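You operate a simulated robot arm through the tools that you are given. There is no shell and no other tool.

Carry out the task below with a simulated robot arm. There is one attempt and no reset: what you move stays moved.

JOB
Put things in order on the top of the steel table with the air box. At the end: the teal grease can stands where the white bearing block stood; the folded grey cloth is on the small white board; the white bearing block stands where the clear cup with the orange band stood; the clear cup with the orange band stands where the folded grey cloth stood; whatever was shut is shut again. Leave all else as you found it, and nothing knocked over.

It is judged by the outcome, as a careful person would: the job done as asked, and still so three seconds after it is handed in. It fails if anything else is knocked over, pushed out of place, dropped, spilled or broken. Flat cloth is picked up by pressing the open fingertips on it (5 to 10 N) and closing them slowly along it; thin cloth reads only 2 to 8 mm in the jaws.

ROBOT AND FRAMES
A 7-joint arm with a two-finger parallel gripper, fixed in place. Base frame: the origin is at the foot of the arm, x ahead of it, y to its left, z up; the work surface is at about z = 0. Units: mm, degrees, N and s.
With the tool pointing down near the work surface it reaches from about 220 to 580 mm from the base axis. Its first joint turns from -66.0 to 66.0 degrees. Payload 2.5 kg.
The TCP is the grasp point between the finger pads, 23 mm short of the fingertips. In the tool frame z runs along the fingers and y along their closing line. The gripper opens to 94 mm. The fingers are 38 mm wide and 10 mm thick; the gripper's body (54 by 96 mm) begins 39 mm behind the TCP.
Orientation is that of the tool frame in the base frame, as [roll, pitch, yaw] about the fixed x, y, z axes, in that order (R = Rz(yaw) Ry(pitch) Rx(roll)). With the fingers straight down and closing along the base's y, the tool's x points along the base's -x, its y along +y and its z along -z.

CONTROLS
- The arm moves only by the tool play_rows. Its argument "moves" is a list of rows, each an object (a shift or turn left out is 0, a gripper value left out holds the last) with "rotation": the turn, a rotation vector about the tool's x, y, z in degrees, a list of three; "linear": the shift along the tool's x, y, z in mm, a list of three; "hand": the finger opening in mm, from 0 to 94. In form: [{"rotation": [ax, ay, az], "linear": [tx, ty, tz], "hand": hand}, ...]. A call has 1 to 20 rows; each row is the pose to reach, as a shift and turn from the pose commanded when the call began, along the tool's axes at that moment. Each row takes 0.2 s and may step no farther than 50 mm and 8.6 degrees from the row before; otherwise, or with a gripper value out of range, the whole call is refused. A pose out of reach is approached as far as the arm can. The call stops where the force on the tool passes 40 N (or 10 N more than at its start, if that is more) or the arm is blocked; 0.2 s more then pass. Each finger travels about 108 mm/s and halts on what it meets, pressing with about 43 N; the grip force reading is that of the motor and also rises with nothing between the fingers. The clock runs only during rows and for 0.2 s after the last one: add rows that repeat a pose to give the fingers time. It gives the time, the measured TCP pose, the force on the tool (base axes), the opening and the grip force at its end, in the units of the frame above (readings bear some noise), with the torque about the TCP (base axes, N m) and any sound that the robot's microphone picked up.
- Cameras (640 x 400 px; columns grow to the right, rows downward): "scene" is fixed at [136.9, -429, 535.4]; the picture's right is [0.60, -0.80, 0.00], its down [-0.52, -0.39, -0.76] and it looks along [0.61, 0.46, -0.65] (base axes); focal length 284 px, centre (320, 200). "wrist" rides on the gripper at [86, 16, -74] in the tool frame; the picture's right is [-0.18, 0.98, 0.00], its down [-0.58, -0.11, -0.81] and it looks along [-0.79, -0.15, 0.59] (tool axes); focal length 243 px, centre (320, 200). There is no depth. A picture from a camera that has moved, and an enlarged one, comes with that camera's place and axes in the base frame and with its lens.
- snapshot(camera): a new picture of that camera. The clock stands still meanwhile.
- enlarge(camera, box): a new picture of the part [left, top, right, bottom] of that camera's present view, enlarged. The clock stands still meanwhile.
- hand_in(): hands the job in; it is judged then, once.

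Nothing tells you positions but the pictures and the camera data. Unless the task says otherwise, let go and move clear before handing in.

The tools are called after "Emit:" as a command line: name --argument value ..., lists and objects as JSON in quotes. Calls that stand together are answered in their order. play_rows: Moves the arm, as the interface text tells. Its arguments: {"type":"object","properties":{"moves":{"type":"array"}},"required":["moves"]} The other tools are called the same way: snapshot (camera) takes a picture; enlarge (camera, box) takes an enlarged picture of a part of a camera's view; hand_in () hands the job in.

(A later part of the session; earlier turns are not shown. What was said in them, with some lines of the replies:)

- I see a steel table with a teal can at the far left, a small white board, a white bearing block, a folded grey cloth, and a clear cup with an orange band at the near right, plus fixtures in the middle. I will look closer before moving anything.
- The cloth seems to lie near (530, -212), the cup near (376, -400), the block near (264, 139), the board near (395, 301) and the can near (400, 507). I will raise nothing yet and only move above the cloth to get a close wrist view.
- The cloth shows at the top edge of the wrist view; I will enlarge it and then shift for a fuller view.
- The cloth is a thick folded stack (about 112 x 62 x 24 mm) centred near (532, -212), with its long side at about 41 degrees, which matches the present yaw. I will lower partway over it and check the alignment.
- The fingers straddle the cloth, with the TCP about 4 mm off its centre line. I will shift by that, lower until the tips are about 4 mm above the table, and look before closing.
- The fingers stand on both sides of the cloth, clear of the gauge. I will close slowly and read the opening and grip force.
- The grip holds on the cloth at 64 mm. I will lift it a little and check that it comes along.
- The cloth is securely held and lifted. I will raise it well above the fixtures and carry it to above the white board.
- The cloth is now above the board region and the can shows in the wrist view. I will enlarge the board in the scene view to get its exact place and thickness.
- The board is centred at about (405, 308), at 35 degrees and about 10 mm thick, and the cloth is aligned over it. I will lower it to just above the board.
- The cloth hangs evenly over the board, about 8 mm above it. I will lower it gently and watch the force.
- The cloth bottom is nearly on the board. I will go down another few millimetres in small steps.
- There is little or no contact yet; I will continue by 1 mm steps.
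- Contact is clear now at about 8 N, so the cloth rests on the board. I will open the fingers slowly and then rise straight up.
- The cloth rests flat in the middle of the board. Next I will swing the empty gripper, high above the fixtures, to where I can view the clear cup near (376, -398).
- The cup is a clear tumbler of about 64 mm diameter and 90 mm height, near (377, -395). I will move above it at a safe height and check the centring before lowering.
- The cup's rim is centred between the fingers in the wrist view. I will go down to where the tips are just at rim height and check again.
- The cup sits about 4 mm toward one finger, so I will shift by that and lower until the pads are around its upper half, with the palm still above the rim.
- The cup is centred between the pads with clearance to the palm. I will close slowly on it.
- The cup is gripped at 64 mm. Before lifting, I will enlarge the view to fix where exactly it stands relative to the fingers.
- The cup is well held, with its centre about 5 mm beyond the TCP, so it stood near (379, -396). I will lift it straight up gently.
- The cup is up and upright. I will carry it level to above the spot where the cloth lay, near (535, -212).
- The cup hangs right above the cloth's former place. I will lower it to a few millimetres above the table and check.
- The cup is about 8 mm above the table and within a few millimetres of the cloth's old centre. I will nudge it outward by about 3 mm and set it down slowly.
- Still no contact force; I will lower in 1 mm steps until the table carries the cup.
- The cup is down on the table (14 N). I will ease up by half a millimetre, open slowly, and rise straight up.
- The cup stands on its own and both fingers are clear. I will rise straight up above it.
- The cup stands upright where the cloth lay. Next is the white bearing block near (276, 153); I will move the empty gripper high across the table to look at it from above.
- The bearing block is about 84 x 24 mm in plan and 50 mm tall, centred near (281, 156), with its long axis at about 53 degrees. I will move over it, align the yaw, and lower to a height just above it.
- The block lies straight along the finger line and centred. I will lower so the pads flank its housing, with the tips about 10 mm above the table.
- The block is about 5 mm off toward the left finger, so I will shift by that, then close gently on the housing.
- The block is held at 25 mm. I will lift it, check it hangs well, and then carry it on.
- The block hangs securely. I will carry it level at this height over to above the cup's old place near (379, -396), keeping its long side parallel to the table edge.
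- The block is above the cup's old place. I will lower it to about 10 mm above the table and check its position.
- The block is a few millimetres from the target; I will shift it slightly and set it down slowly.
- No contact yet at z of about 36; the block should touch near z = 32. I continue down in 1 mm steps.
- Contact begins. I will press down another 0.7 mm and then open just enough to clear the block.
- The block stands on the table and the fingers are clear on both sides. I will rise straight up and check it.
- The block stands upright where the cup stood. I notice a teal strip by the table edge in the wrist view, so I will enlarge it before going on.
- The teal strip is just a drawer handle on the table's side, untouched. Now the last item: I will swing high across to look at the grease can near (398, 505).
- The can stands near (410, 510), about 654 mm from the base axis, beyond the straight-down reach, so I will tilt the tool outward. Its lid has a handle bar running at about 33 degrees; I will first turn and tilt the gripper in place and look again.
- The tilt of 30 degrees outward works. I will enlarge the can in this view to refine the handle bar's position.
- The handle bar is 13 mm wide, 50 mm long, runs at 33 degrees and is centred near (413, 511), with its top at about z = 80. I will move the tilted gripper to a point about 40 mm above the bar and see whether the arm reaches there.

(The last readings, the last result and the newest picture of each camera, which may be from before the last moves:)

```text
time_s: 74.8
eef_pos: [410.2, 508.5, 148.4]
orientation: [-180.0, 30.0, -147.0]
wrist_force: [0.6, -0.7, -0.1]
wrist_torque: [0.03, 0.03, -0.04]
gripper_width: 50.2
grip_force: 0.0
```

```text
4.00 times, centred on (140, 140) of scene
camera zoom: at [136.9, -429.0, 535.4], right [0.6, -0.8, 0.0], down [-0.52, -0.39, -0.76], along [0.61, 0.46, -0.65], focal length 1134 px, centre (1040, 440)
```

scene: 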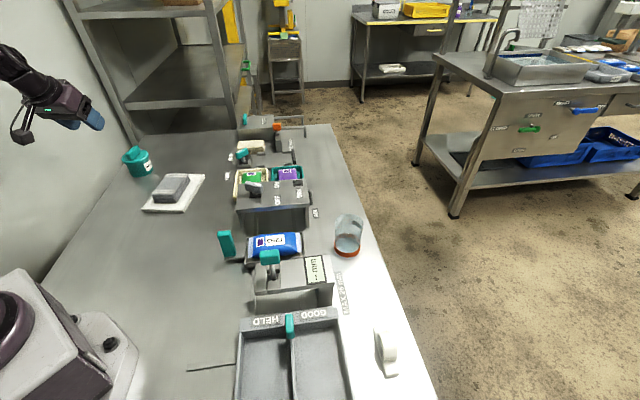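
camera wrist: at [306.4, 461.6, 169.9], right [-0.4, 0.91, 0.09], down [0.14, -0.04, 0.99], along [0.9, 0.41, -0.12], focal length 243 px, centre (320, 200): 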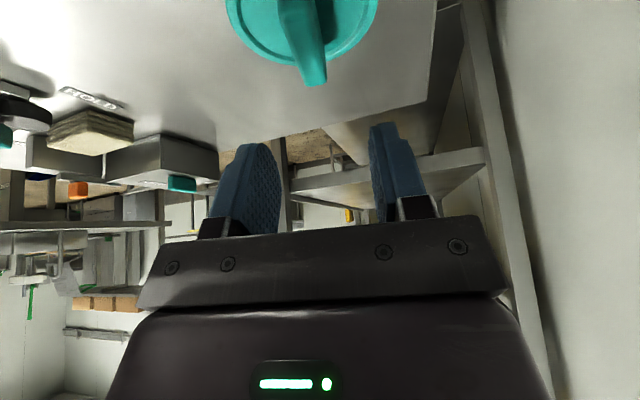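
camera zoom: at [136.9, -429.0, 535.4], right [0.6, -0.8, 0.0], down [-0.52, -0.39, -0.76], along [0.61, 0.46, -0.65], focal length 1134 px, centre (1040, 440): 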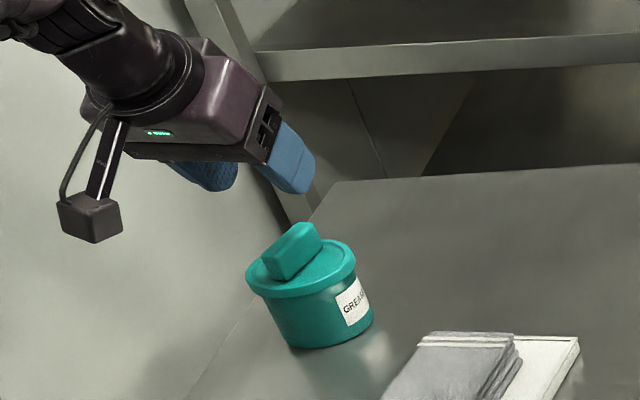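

The arm reaches, and the fingers are lined up with the bar. I will lower toward it and check once the tips straddle the bar's top.

Emit:
play_rows --moves '[{"linear": [5, 0, 11]}, {"linear": [10, 0, 22]}, {"linear": [15, 0, 32]}, {"linear": [19, 0, 39]}, {"linear": [22, 0, 43.5]}, {"linear": [22, 0, 43.5]}]'

Emit:
snapshot --camera "wrist"

Emit:
enlarge --camera "scene" --box '[90, 110, 190, 190]'

```text
time_s: 76.2
eef_pos: [411.0, 510.1, 98.5]
orientation: [179.9, 30.1, -147.0]
wrist_force: [-1.0, 0.9, -0.5]
wrist_torque: [-0.02, 0.01, 0.02]
gripper_width: 49.8
grip_force: 0.2
```

```text
taken
camera wrist: at [307.9, 463.2, 121.4], right [-0.4, 0.91, 0.09], down [0.14, -0.04, 0.99], along [0.9, 0.41, -0.12], focal length 243 px, centre (320, 200)
```

wrist: 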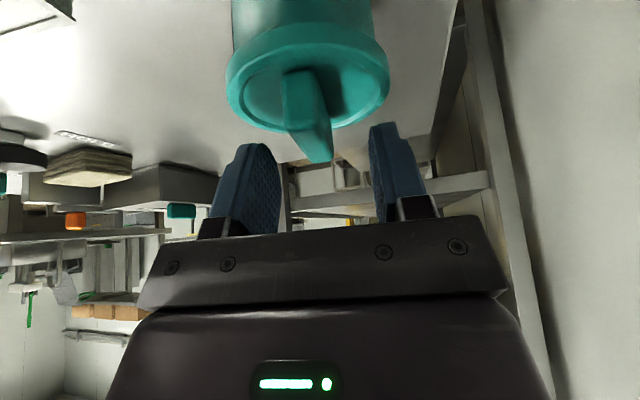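

```text
5.00 times, centred on (140, 150) of scene
camera zoom: at [136.9, -429.0, 535.4], right [0.6, -0.8, 0.0], down [-0.52, -0.39, -0.76], along [0.61, 0.46, -0.65], focal length 1417 px, centre (1220, 450)
```

zoom: 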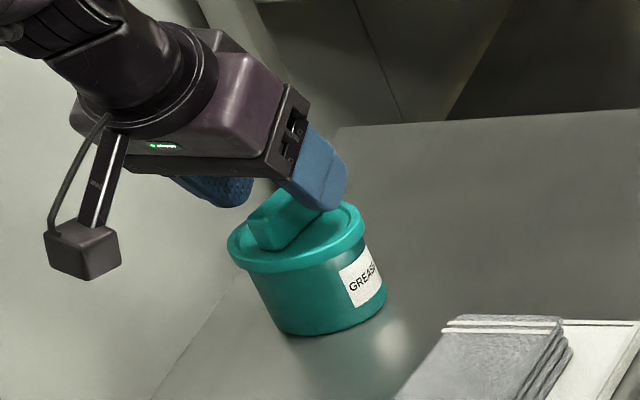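

Emit:
enlarge --camera "wrist" --box '[200, 20, 430, 230]'

```text
1.90 times, centred on (315, 125) of wrist
camera zoom: at [307.9, 463.2, 121.4], right [-0.4, 0.91, 0.09], down [0.14, -0.04, 0.99], along [0.9, 0.41, -0.12], focal length 462 px, centre (330, 343)
```

zoom: 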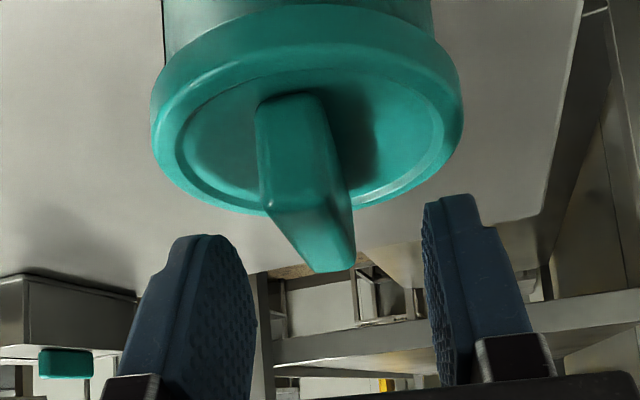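

The bar's top is at z of about 82 and it lies centred within about 2 mm between the fingers. I will shift 2 mm and go down 8 mm more, keeping the tips just above the lid.

Emit:
play_rows --moves '[{"linear": [1, -1, 2]}, {"linear": [2.5, -2, 4.5]}, {"linear": [4, -2, 6.9]}, {"linear": [4, -2, 6.9]}]'

Emit:
enlarge --camera "wrist" --box '[200, 20, 430, 230]'

Emit:
enlarge --camera "scene" --box '[110, 125, 180, 185]'

```text
time_s: 77.2
eef_pos: [412.8, 508.1, 91.1]
orientation: [-179.9, 29.9, -147.1]
wrist_force: [0.1, 0.2, -1.0]
wrist_torque: [0.03, -0.03, 0.03]
gripper_width: 49.9
grip_force: 0.0
```

```text
1.90 times, centred on (315, 125) of wrist
camera zoom: at [309.1, 461.9, 113.7], right [-0.4, 0.91, 0.09], down [0.14, -0.04, 0.99], along [0.9, 0.41, -0.12], focal length 462 px, centre (330, 343)
```

zoom: 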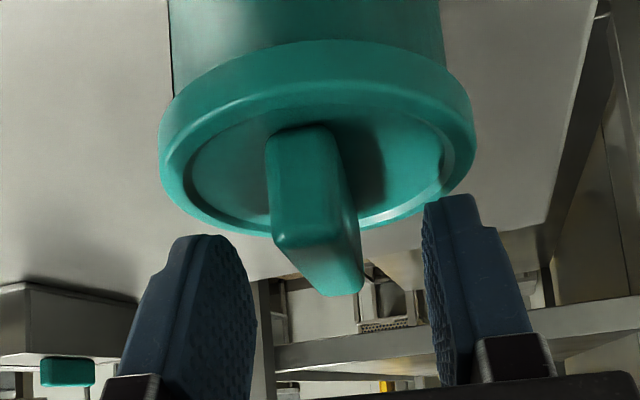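

```text
6.67 times, centred on (145, 155) of scene
camera zoom: at [136.9, -429.0, 535.4], right [0.6, -0.8, 0.0], down [-0.52, -0.39, -0.76], along [0.61, 0.46, -0.65], focal length 1890 px, centre (1487, 500)
```

zoom: 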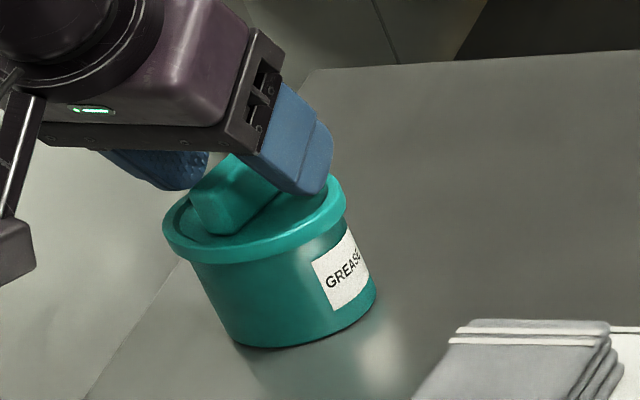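

The tips flank the bar just above the lid. I will close slowly on the bar.

Emit:
play_rows --moves '[{"hand": 42}, {"hand": 34}, {"hand": 28}, {"hand": 22}, {"hand": 18}, {"hand": 15}, {"hand": 12}, {"hand": 9}, {"hand": 6}, {"hand": 6}]'

Emit:
enlarge --camera "wrist" --box '[200, 20, 430, 230]'

Emit:
enlarge --camera "scene" --box '[110, 125, 180, 185]'

```text
time_s: 79.4
eef_pos: [411.7, 508.9, 91.0]
orientation: [-180.0, 30.0, -147.0]
wrist_force: [-0.3, 1.4, 0.3]
wrist_torque: [0.04, 0.04, 0.0]
gripper_width: 13.7
grip_force: 43.1
```

```text
1.90 times, centred on (315, 125) of wrist
camera zoom: at [309.0, 461.9, 113.7], right [-0.4, 0.91, 0.09], down [0.14, -0.04, 0.99], along [0.9, 0.41, -0.12], focal length 462 px, centre (330, 343)
```

zoom: 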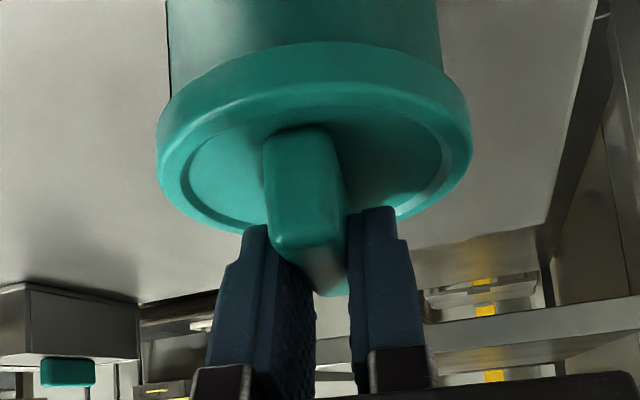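

```text
6.67 times, centred on (145, 155) of scene
camera zoom: at [136.9, -429.0, 535.4], right [0.6, -0.8, 0.0], down [-0.52, -0.39, -0.76], along [0.61, 0.46, -0.65], focal length 1890 px, centre (1487, 500)
```

zoom: 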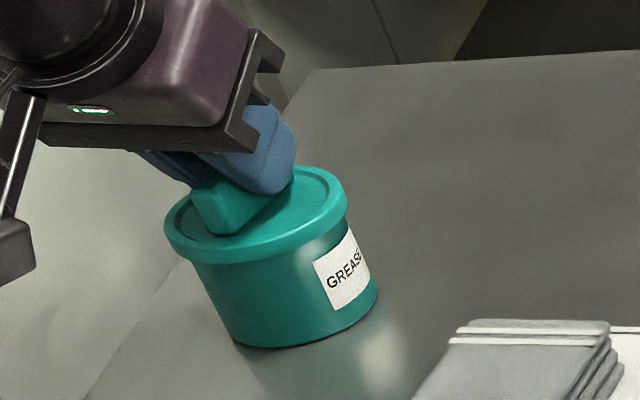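

The bar is gripped at 13.7 mm. I will lift only 10 mm to see whether the whole can comes along and not just the lid.

Emit:
play_rows --moves '[{"linear": [-1, 0, -1.7]}, {"linear": [-2.5, 0, -4.3]}, {"linear": [-5, 0, -8.7]}, {"linear": [-5, 0, -8.7]}]'

Emit:
enlarge --camera "wrist" --box '[200, 0, 430, 210]'

Emit:
enlarge --camera "scene" --box '[110, 125, 180, 185]'

```text
time_s: 80.4
eef_pos: [411.6, 510.1, 100.8]
orientation: [179.9, 30.0, -146.9]
wrist_force: [0.1, 0.3, -2.7]
wrist_torque: [0.01, -0.01, 0.0]
gripper_width: 13.3
grip_force: 42.3
```

```text
1.90 times, centred on (315, 105) of wrist
camera zoom: at [309.1, 462.4, 123.4], right [-0.4, 0.91, 0.09], down [0.14, -0.04, 0.99], along [0.9, 0.41, -0.12], focal length 462 px, centre (330, 381)
```

zoom: 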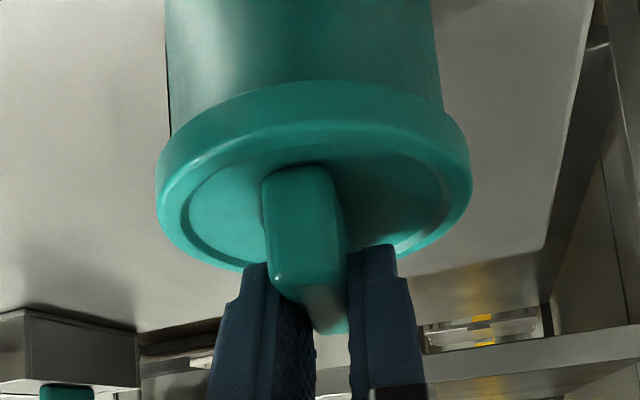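

```text
6.67 times, centred on (145, 155) of scene
camera zoom: at [136.9, -429.0, 535.4], right [0.6, -0.8, 0.0], down [-0.52, -0.39, -0.76], along [0.61, 0.46, -0.65], focal length 1890 px, centre (1487, 500)
```

zoom: 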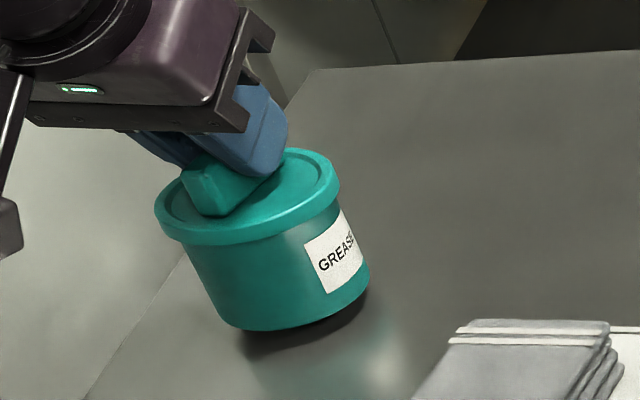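

The whole can lifts with its lid on and hangs upright. I will raise it further and then carry it inward, keeping the tool's tilt fixed so that the can stays level.

Emit:
play_rows --moves '[{"linear": [-6, 0, -10]}, {"linear": [-15, 0, -26]}, {"linear": [-27, 0, -47]}, {"linear": [-38, 0, -66]}, {"linear": [-45, 0, -78]}, {"linear": [-45, 0, -78]}]'

Emit:
snapshot --camera "scene"

```text
time_s: 81.8
eef_pos: [412.3, 509.1, 191.2]
orientation: [180.0, 30.0, -147.0]
wrist_force: [0.0, -0.7, -2.7]
wrist_torque: [0.01, -0.03, 0.0]
gripper_width: 13.7
grip_force: 43.1
```

```text
taken
```

scene: 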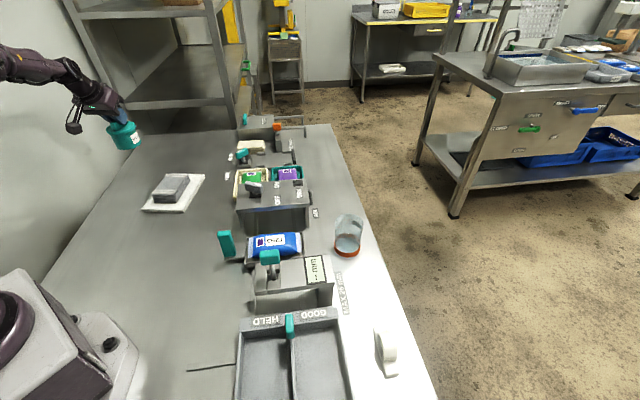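

The can is clear of everything. I will now carry it to above the block's old place near (283, 156).

Emit:
play_rows --moves '[{"linear": [6, -5, -3.5]}, {"linear": [20, -17, -11.5]}, {"linear": [40, -35, -23]}, {"linear": [62, -54, -36]}, {"linear": [84, -73, -48.5]}, {"linear": [106, -92, -61]}, {"linear": [128, -111, -74]}, {"linear": [150, -130, -86.5]}, {"linear": [172, -149, -99]}, {"linear": [194, -168, -112]}, {"linear": [216, -187.5, -124.5]}, {"linear": [236, -205, -136]}, {"linear": [251, -218, -145]}, {"linear": [261, -226.5, -150.7]}, {"linear": [261, -226.5, -150.7]}]'

Emit:
snapshot --camera "scene"

Emit:
snapshot --camera "wrist"

```text
time_s: 85.0
eef_pos: [285.0, 154.9, 192.3]
orientation: [-179.8, 29.9, -146.9]
wrist_force: [0.1, -0.3, -2.4]
wrist_torque: [0.0, 0.01, 0.0]
gripper_width: 13.7
grip_force: 42.9
```

```text
taken
```

scene: 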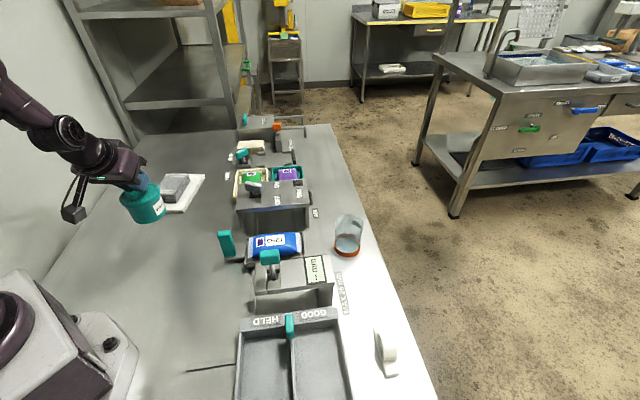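

```text
taken
camera wrist: at [181.6, 107.5, 214.5], right [-0.4, 0.91, 0.09], down [0.14, -0.04, 0.99], along [0.9, 0.41, -0.12], focal length 243 px, centre (320, 200)
```

wrist: 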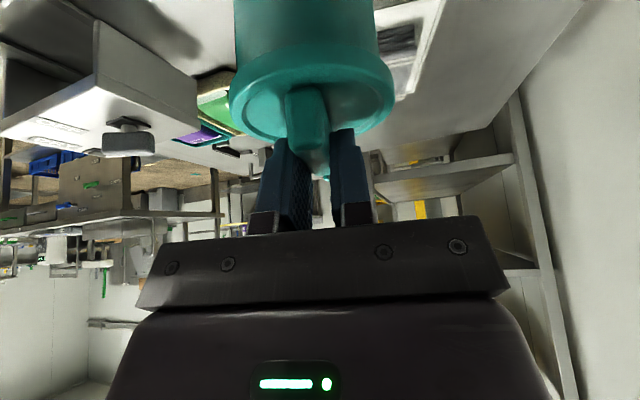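

The can is above its target with orientation kept. I will lower it to about 20 mm above the table and check.

Emit:
play_rows --moves '[{"linear": [5, 0.5, 8]}, {"linear": [13, 1, 22]}, {"linear": [23, 1.3, 38]}, {"linear": [32, 1.3, 53]}, {"linear": [39, 1.3, 64]}, {"linear": [42.3, 1.3, 70.3]}, {"linear": [42.3, 1.3, 70.3]}]'

Emit:
snapshot --camera "wrist"

Emit:
enlarge --camera "scene" --box '[90, 160, 230, 270]'

```text
time_s: 86.6
eef_pos: [281.2, 155.6, 110.4]
orientation: [-180.0, 30.0, -147.0]
wrist_force: [0.0, -0.1, -2.4]
wrist_torque: [0.0, 0.0, 0.01]
gripper_width: 13.3
grip_force: 42.8
```

```text
taken
camera wrist: at [178.9, 108.1, 132.1], right [-0.4, 0.91, 0.09], down [0.14, -0.04, 0.99], along [0.9, 0.41, -0.12], focal length 243 px, centre (320, 200)
```

wrist: 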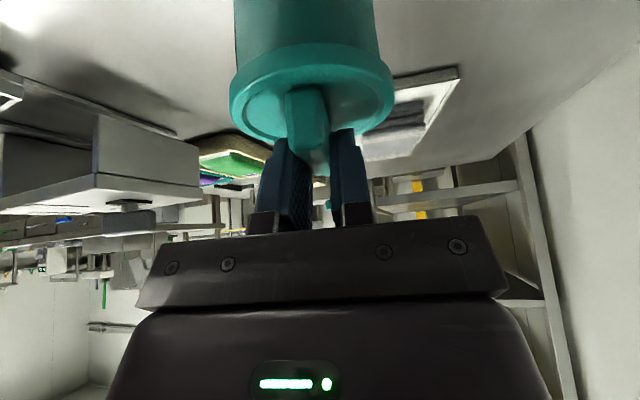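

```text
3.64 times, centred on (160, 215) of scene
camera zoom: at [136.9, -429.0, 535.4], right [0.6, -0.8, 0.0], down [-0.52, -0.39, -0.76], along [0.61, 0.46, -0.65], focal length 1031 px, centre (902, 146)
```

zoom: 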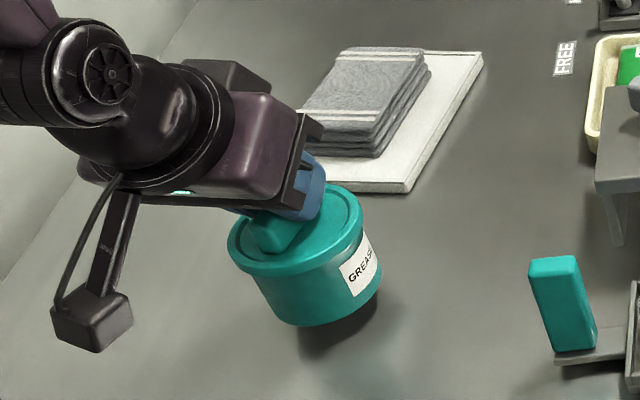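

The can is right over the target. I will lower it to just above the table and then go on in 1 mm steps.

Emit:
play_rows --moves '[{"linear": [2, 0, 3.5]}, {"linear": [4.5, 0, 7.8]}, {"linear": [6.5, 0, 11.3]}, {"linear": [8, 0, 13.9]}, {"linear": [8, 0, 13.9]}]'

Emit:
play_rows --moves '[{"linear": [0.5, 0, 0.87]}, {"linear": [0.5, 0, 0.87]}]'

Emit:
enlarge --camera "scene" --box '[110, 190, 200, 270]'

```text
time_s: 87.8
eef_pos: [280.6, 156.4, 94.7]
orientation: [180.0, 30.0, -146.9]
wrist_force: [-0.4, 0.5, -1.8]
wrist_torque: [-0.01, 0.03, -0.01]
gripper_width: 13.6
grip_force: 42.7
```

```text
time_s: 88.4
eef_pos: [279.7, 157.4, 92.7]
orientation: [180.0, 30.0, -147.1]
wrist_force: [-0.5, 0.7, -1.9]
wrist_torque: [0.02, 0.01, 0.0]
gripper_width: 13.6
grip_force: 43.2
```

```text
5.00 times, centred on (155, 230) of scene
camera zoom: at [136.9, -429.0, 535.4], right [0.6, -0.8, 0.0], down [-0.52, -0.39, -0.76], along [0.61, 0.46, -0.65], focal length 1417 px, centre (1145, 50)
```

zoom: 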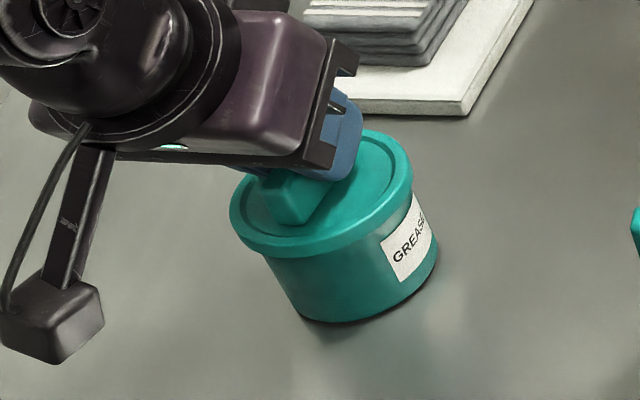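

The can is nearly touching, and the force still shows its weight hanging. I will go down by 1 mm at a time.

Emit:
play_rows --moves '[{"linear": [0.5, 0, 0.87]}, {"linear": [0.5, 0, 0.87]}]'

Emit:
play_rows --moves '[{"linear": [0.5, 0, 0.87]}, {"linear": [0.5, 0, 0.87]}]'

```text
time_s: 89.0
eef_pos: [280.1, 157.3, 92.3]
orientation: [179.9, 30.0, -147.0]
wrist_force: [0.1, 0.1, -2.9]
wrist_torque: [0.01, -0.01, -0.01]
gripper_width: 13.7
grip_force: 42.8
```

```text
time_s: 89.7
eef_pos: [280.3, 156.7, 91.7]
orientation: [-180.0, 30.1, -147.0]
wrist_force: [-2.1, -0.8, 4.5]
wrist_torque: [-0.05, 0.07, 0.02]
gripper_width: 13.4
grip_force: 43.4
stopped in row 2: the force on the tool passed its limit at 41 N (the readings are from after the stop); the commanded pose is now the measured one
```

The can has met the table (a short force peak stopped the motion; it now rests at about 4 N). I will look before opening.

Emit:
enlarge --camera "scene" --box '[110, 190, 200, 270]'

Emit:
snapshot --camera "wrist"

```text
5.00 times, centred on (155, 230) of scene
camera zoom: at [136.9, -429.0, 535.4], right [0.6, -0.8, 0.0], down [-0.52, -0.39, -0.76], along [0.61, 0.46, -0.65], focal length 1417 px, centre (1145, 50)
```

zoom: 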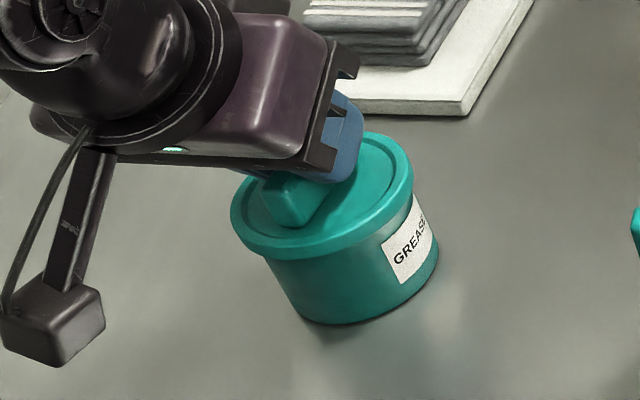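

```text
taken
camera wrist: at [177.5, 109.5, 113.5], right [-0.4, 0.91, 0.09], down [0.14, -0.04, 0.99], along [0.91, 0.41, -0.11], focal length 243 px, centre (320, 200)
```

wrist: 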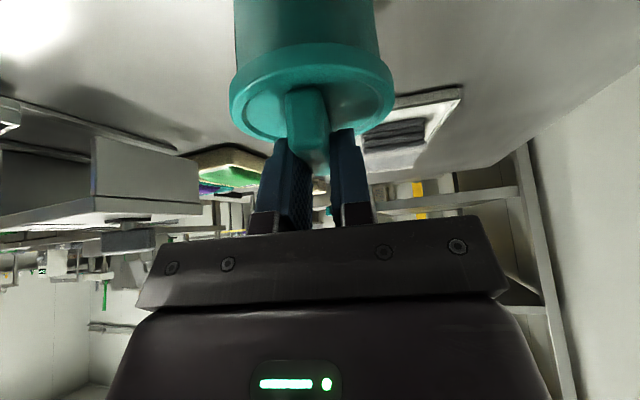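

The can stands flat on the table. I will open the fingers slowly off the bar.

Emit:
play_rows --moves '[{"hand": 15}, {"hand": 18}, {"hand": 24}, {"hand": 32}, {"hand": 42}, {"hand": 50}, {"hand": 50}]'

Emit:
snapshot --camera "wrist"

Emit:
enlarge --camera "scene" --box '[110, 190, 200, 270]'

```text
time_s: 91.3
eef_pos: [279.2, 156.0, 92.4]
orientation: [179.9, 30.0, -147.0]
wrist_force: [-0.4, -0.3, -0.6]
wrist_torque: [-0.01, 0.01, 0.01]
gripper_width: 50.1
grip_force: 0.1
```

```text
taken
camera wrist: at [177.6, 109.6, 113.4], right [-0.4, 0.91, 0.09], down [0.14, -0.04, 0.99], along [0.91, 0.41, -0.11], focal length 243 px, centre (320, 200)
```

wrist: 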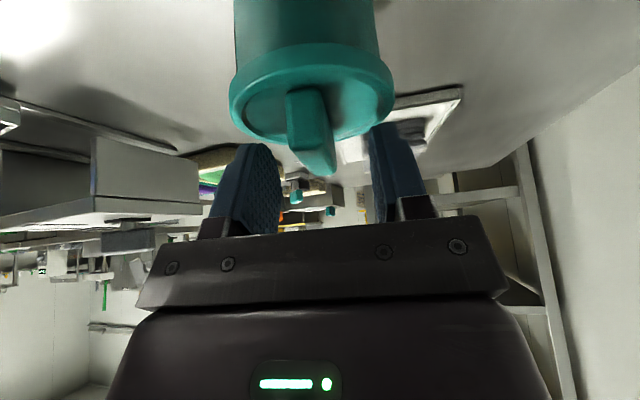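

```text
5.00 times, centred on (155, 230) of scene
camera zoom: at [136.9, -429.0, 535.4], right [0.6, -0.8, 0.0], down [-0.52, -0.39, -0.76], along [0.61, 0.46, -0.65], focal length 1417 px, centre (1145, 50)
```

zoom: 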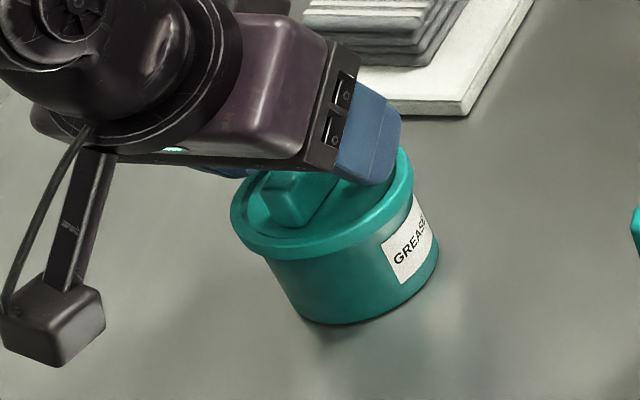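

The can stands freely with the fingers clear of the bar. I will rise straight up and away.

Emit:
play_rows --moves '[{"linear": [-4, 0, -7]}, {"linear": [-10, 0, -17.3]}, {"linear": [-20, 0, -34.6]}, {"linear": [-35, 0, -60.6]}, {"linear": [-52, 0, -90]}, {"linear": [-68, 0, -117.8]}, {"linear": [-80, 0, -138.6]}, {"linear": [-80, 0, -138.6]}]'

Emit:
snapshot --camera "scene"

Emit:
enlarge --camera "scene" --box '[110, 160, 230, 270]'

```text
time_s: 93.1
eef_pos: [281.6, 154.5, 250.9]
orientation: [179.9, 30.1, -147.0]
wrist_force: [0.3, -0.5, -0.3]
wrist_torque: [-0.03, -0.02, 0.0]
gripper_width: 50.1
grip_force: 0.1
```

```text
taken
```

scene: 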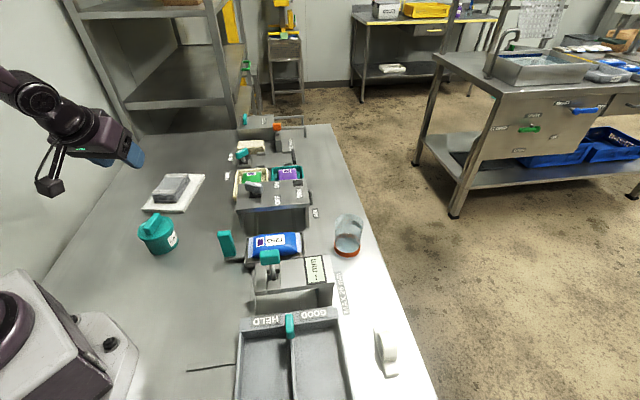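

```text
3.64 times, centred on (170, 215) of scene
camera zoom: at [136.9, -429.0, 535.4], right [0.6, -0.8, 0.0], down [-0.52, -0.39, -0.76], along [0.61, 0.46, -0.65], focal length 1031 px, centre (866, 146)
```

zoom: 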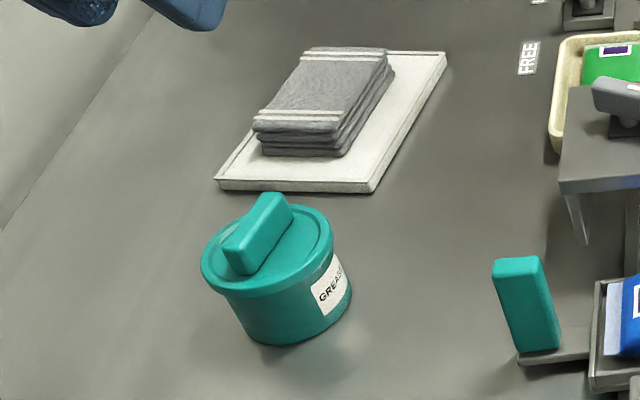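

All four items are in place: the cloth on the white board, the cup where the cloth lay, the block where the cup stood, and the can with its lid on where the block stood. The fixtures look unchanged and the arm is clear, so I hand the job in.

Emit:
hand_in

```text
The job is handed in.
```

I moved all four items and handed the job in; the last scene picture shows everything upright. I have no verdict back yet. Positions are my estimates from the cameras, good to roughly 5 mm.

| Item | Now at (x, y) mm | Place it took over |
|---|---|---|
| Folded grey cloth | on the small white board, near (404, 312) | board centre, near (405, 308) |
| Clear cup with the orange band | near (535, -212) | where the cloth lay |
| White bearing block | near (378, -396) | where the cup stood |
| Teal grease can | near (281, 157) | where the block stood |

- **Grease can:** it stood too far out to reach with the tool straight down. I tilted the tool 30 degrees and lifted the can by the handle bar on its lid. The lid stayed on.
- **Force stop:** one move stopped at the 41 N limit as the can touched the table. I checked the picture before letting go, and the can was standing flat.
- **Block's direction:** the block's long side now runs about parallel to the table edge, which is about 9 degrees from its earlier direction.
- **Everything else:** I opened nothing and did not touch the fixtures. The gripper is open and well above the can.
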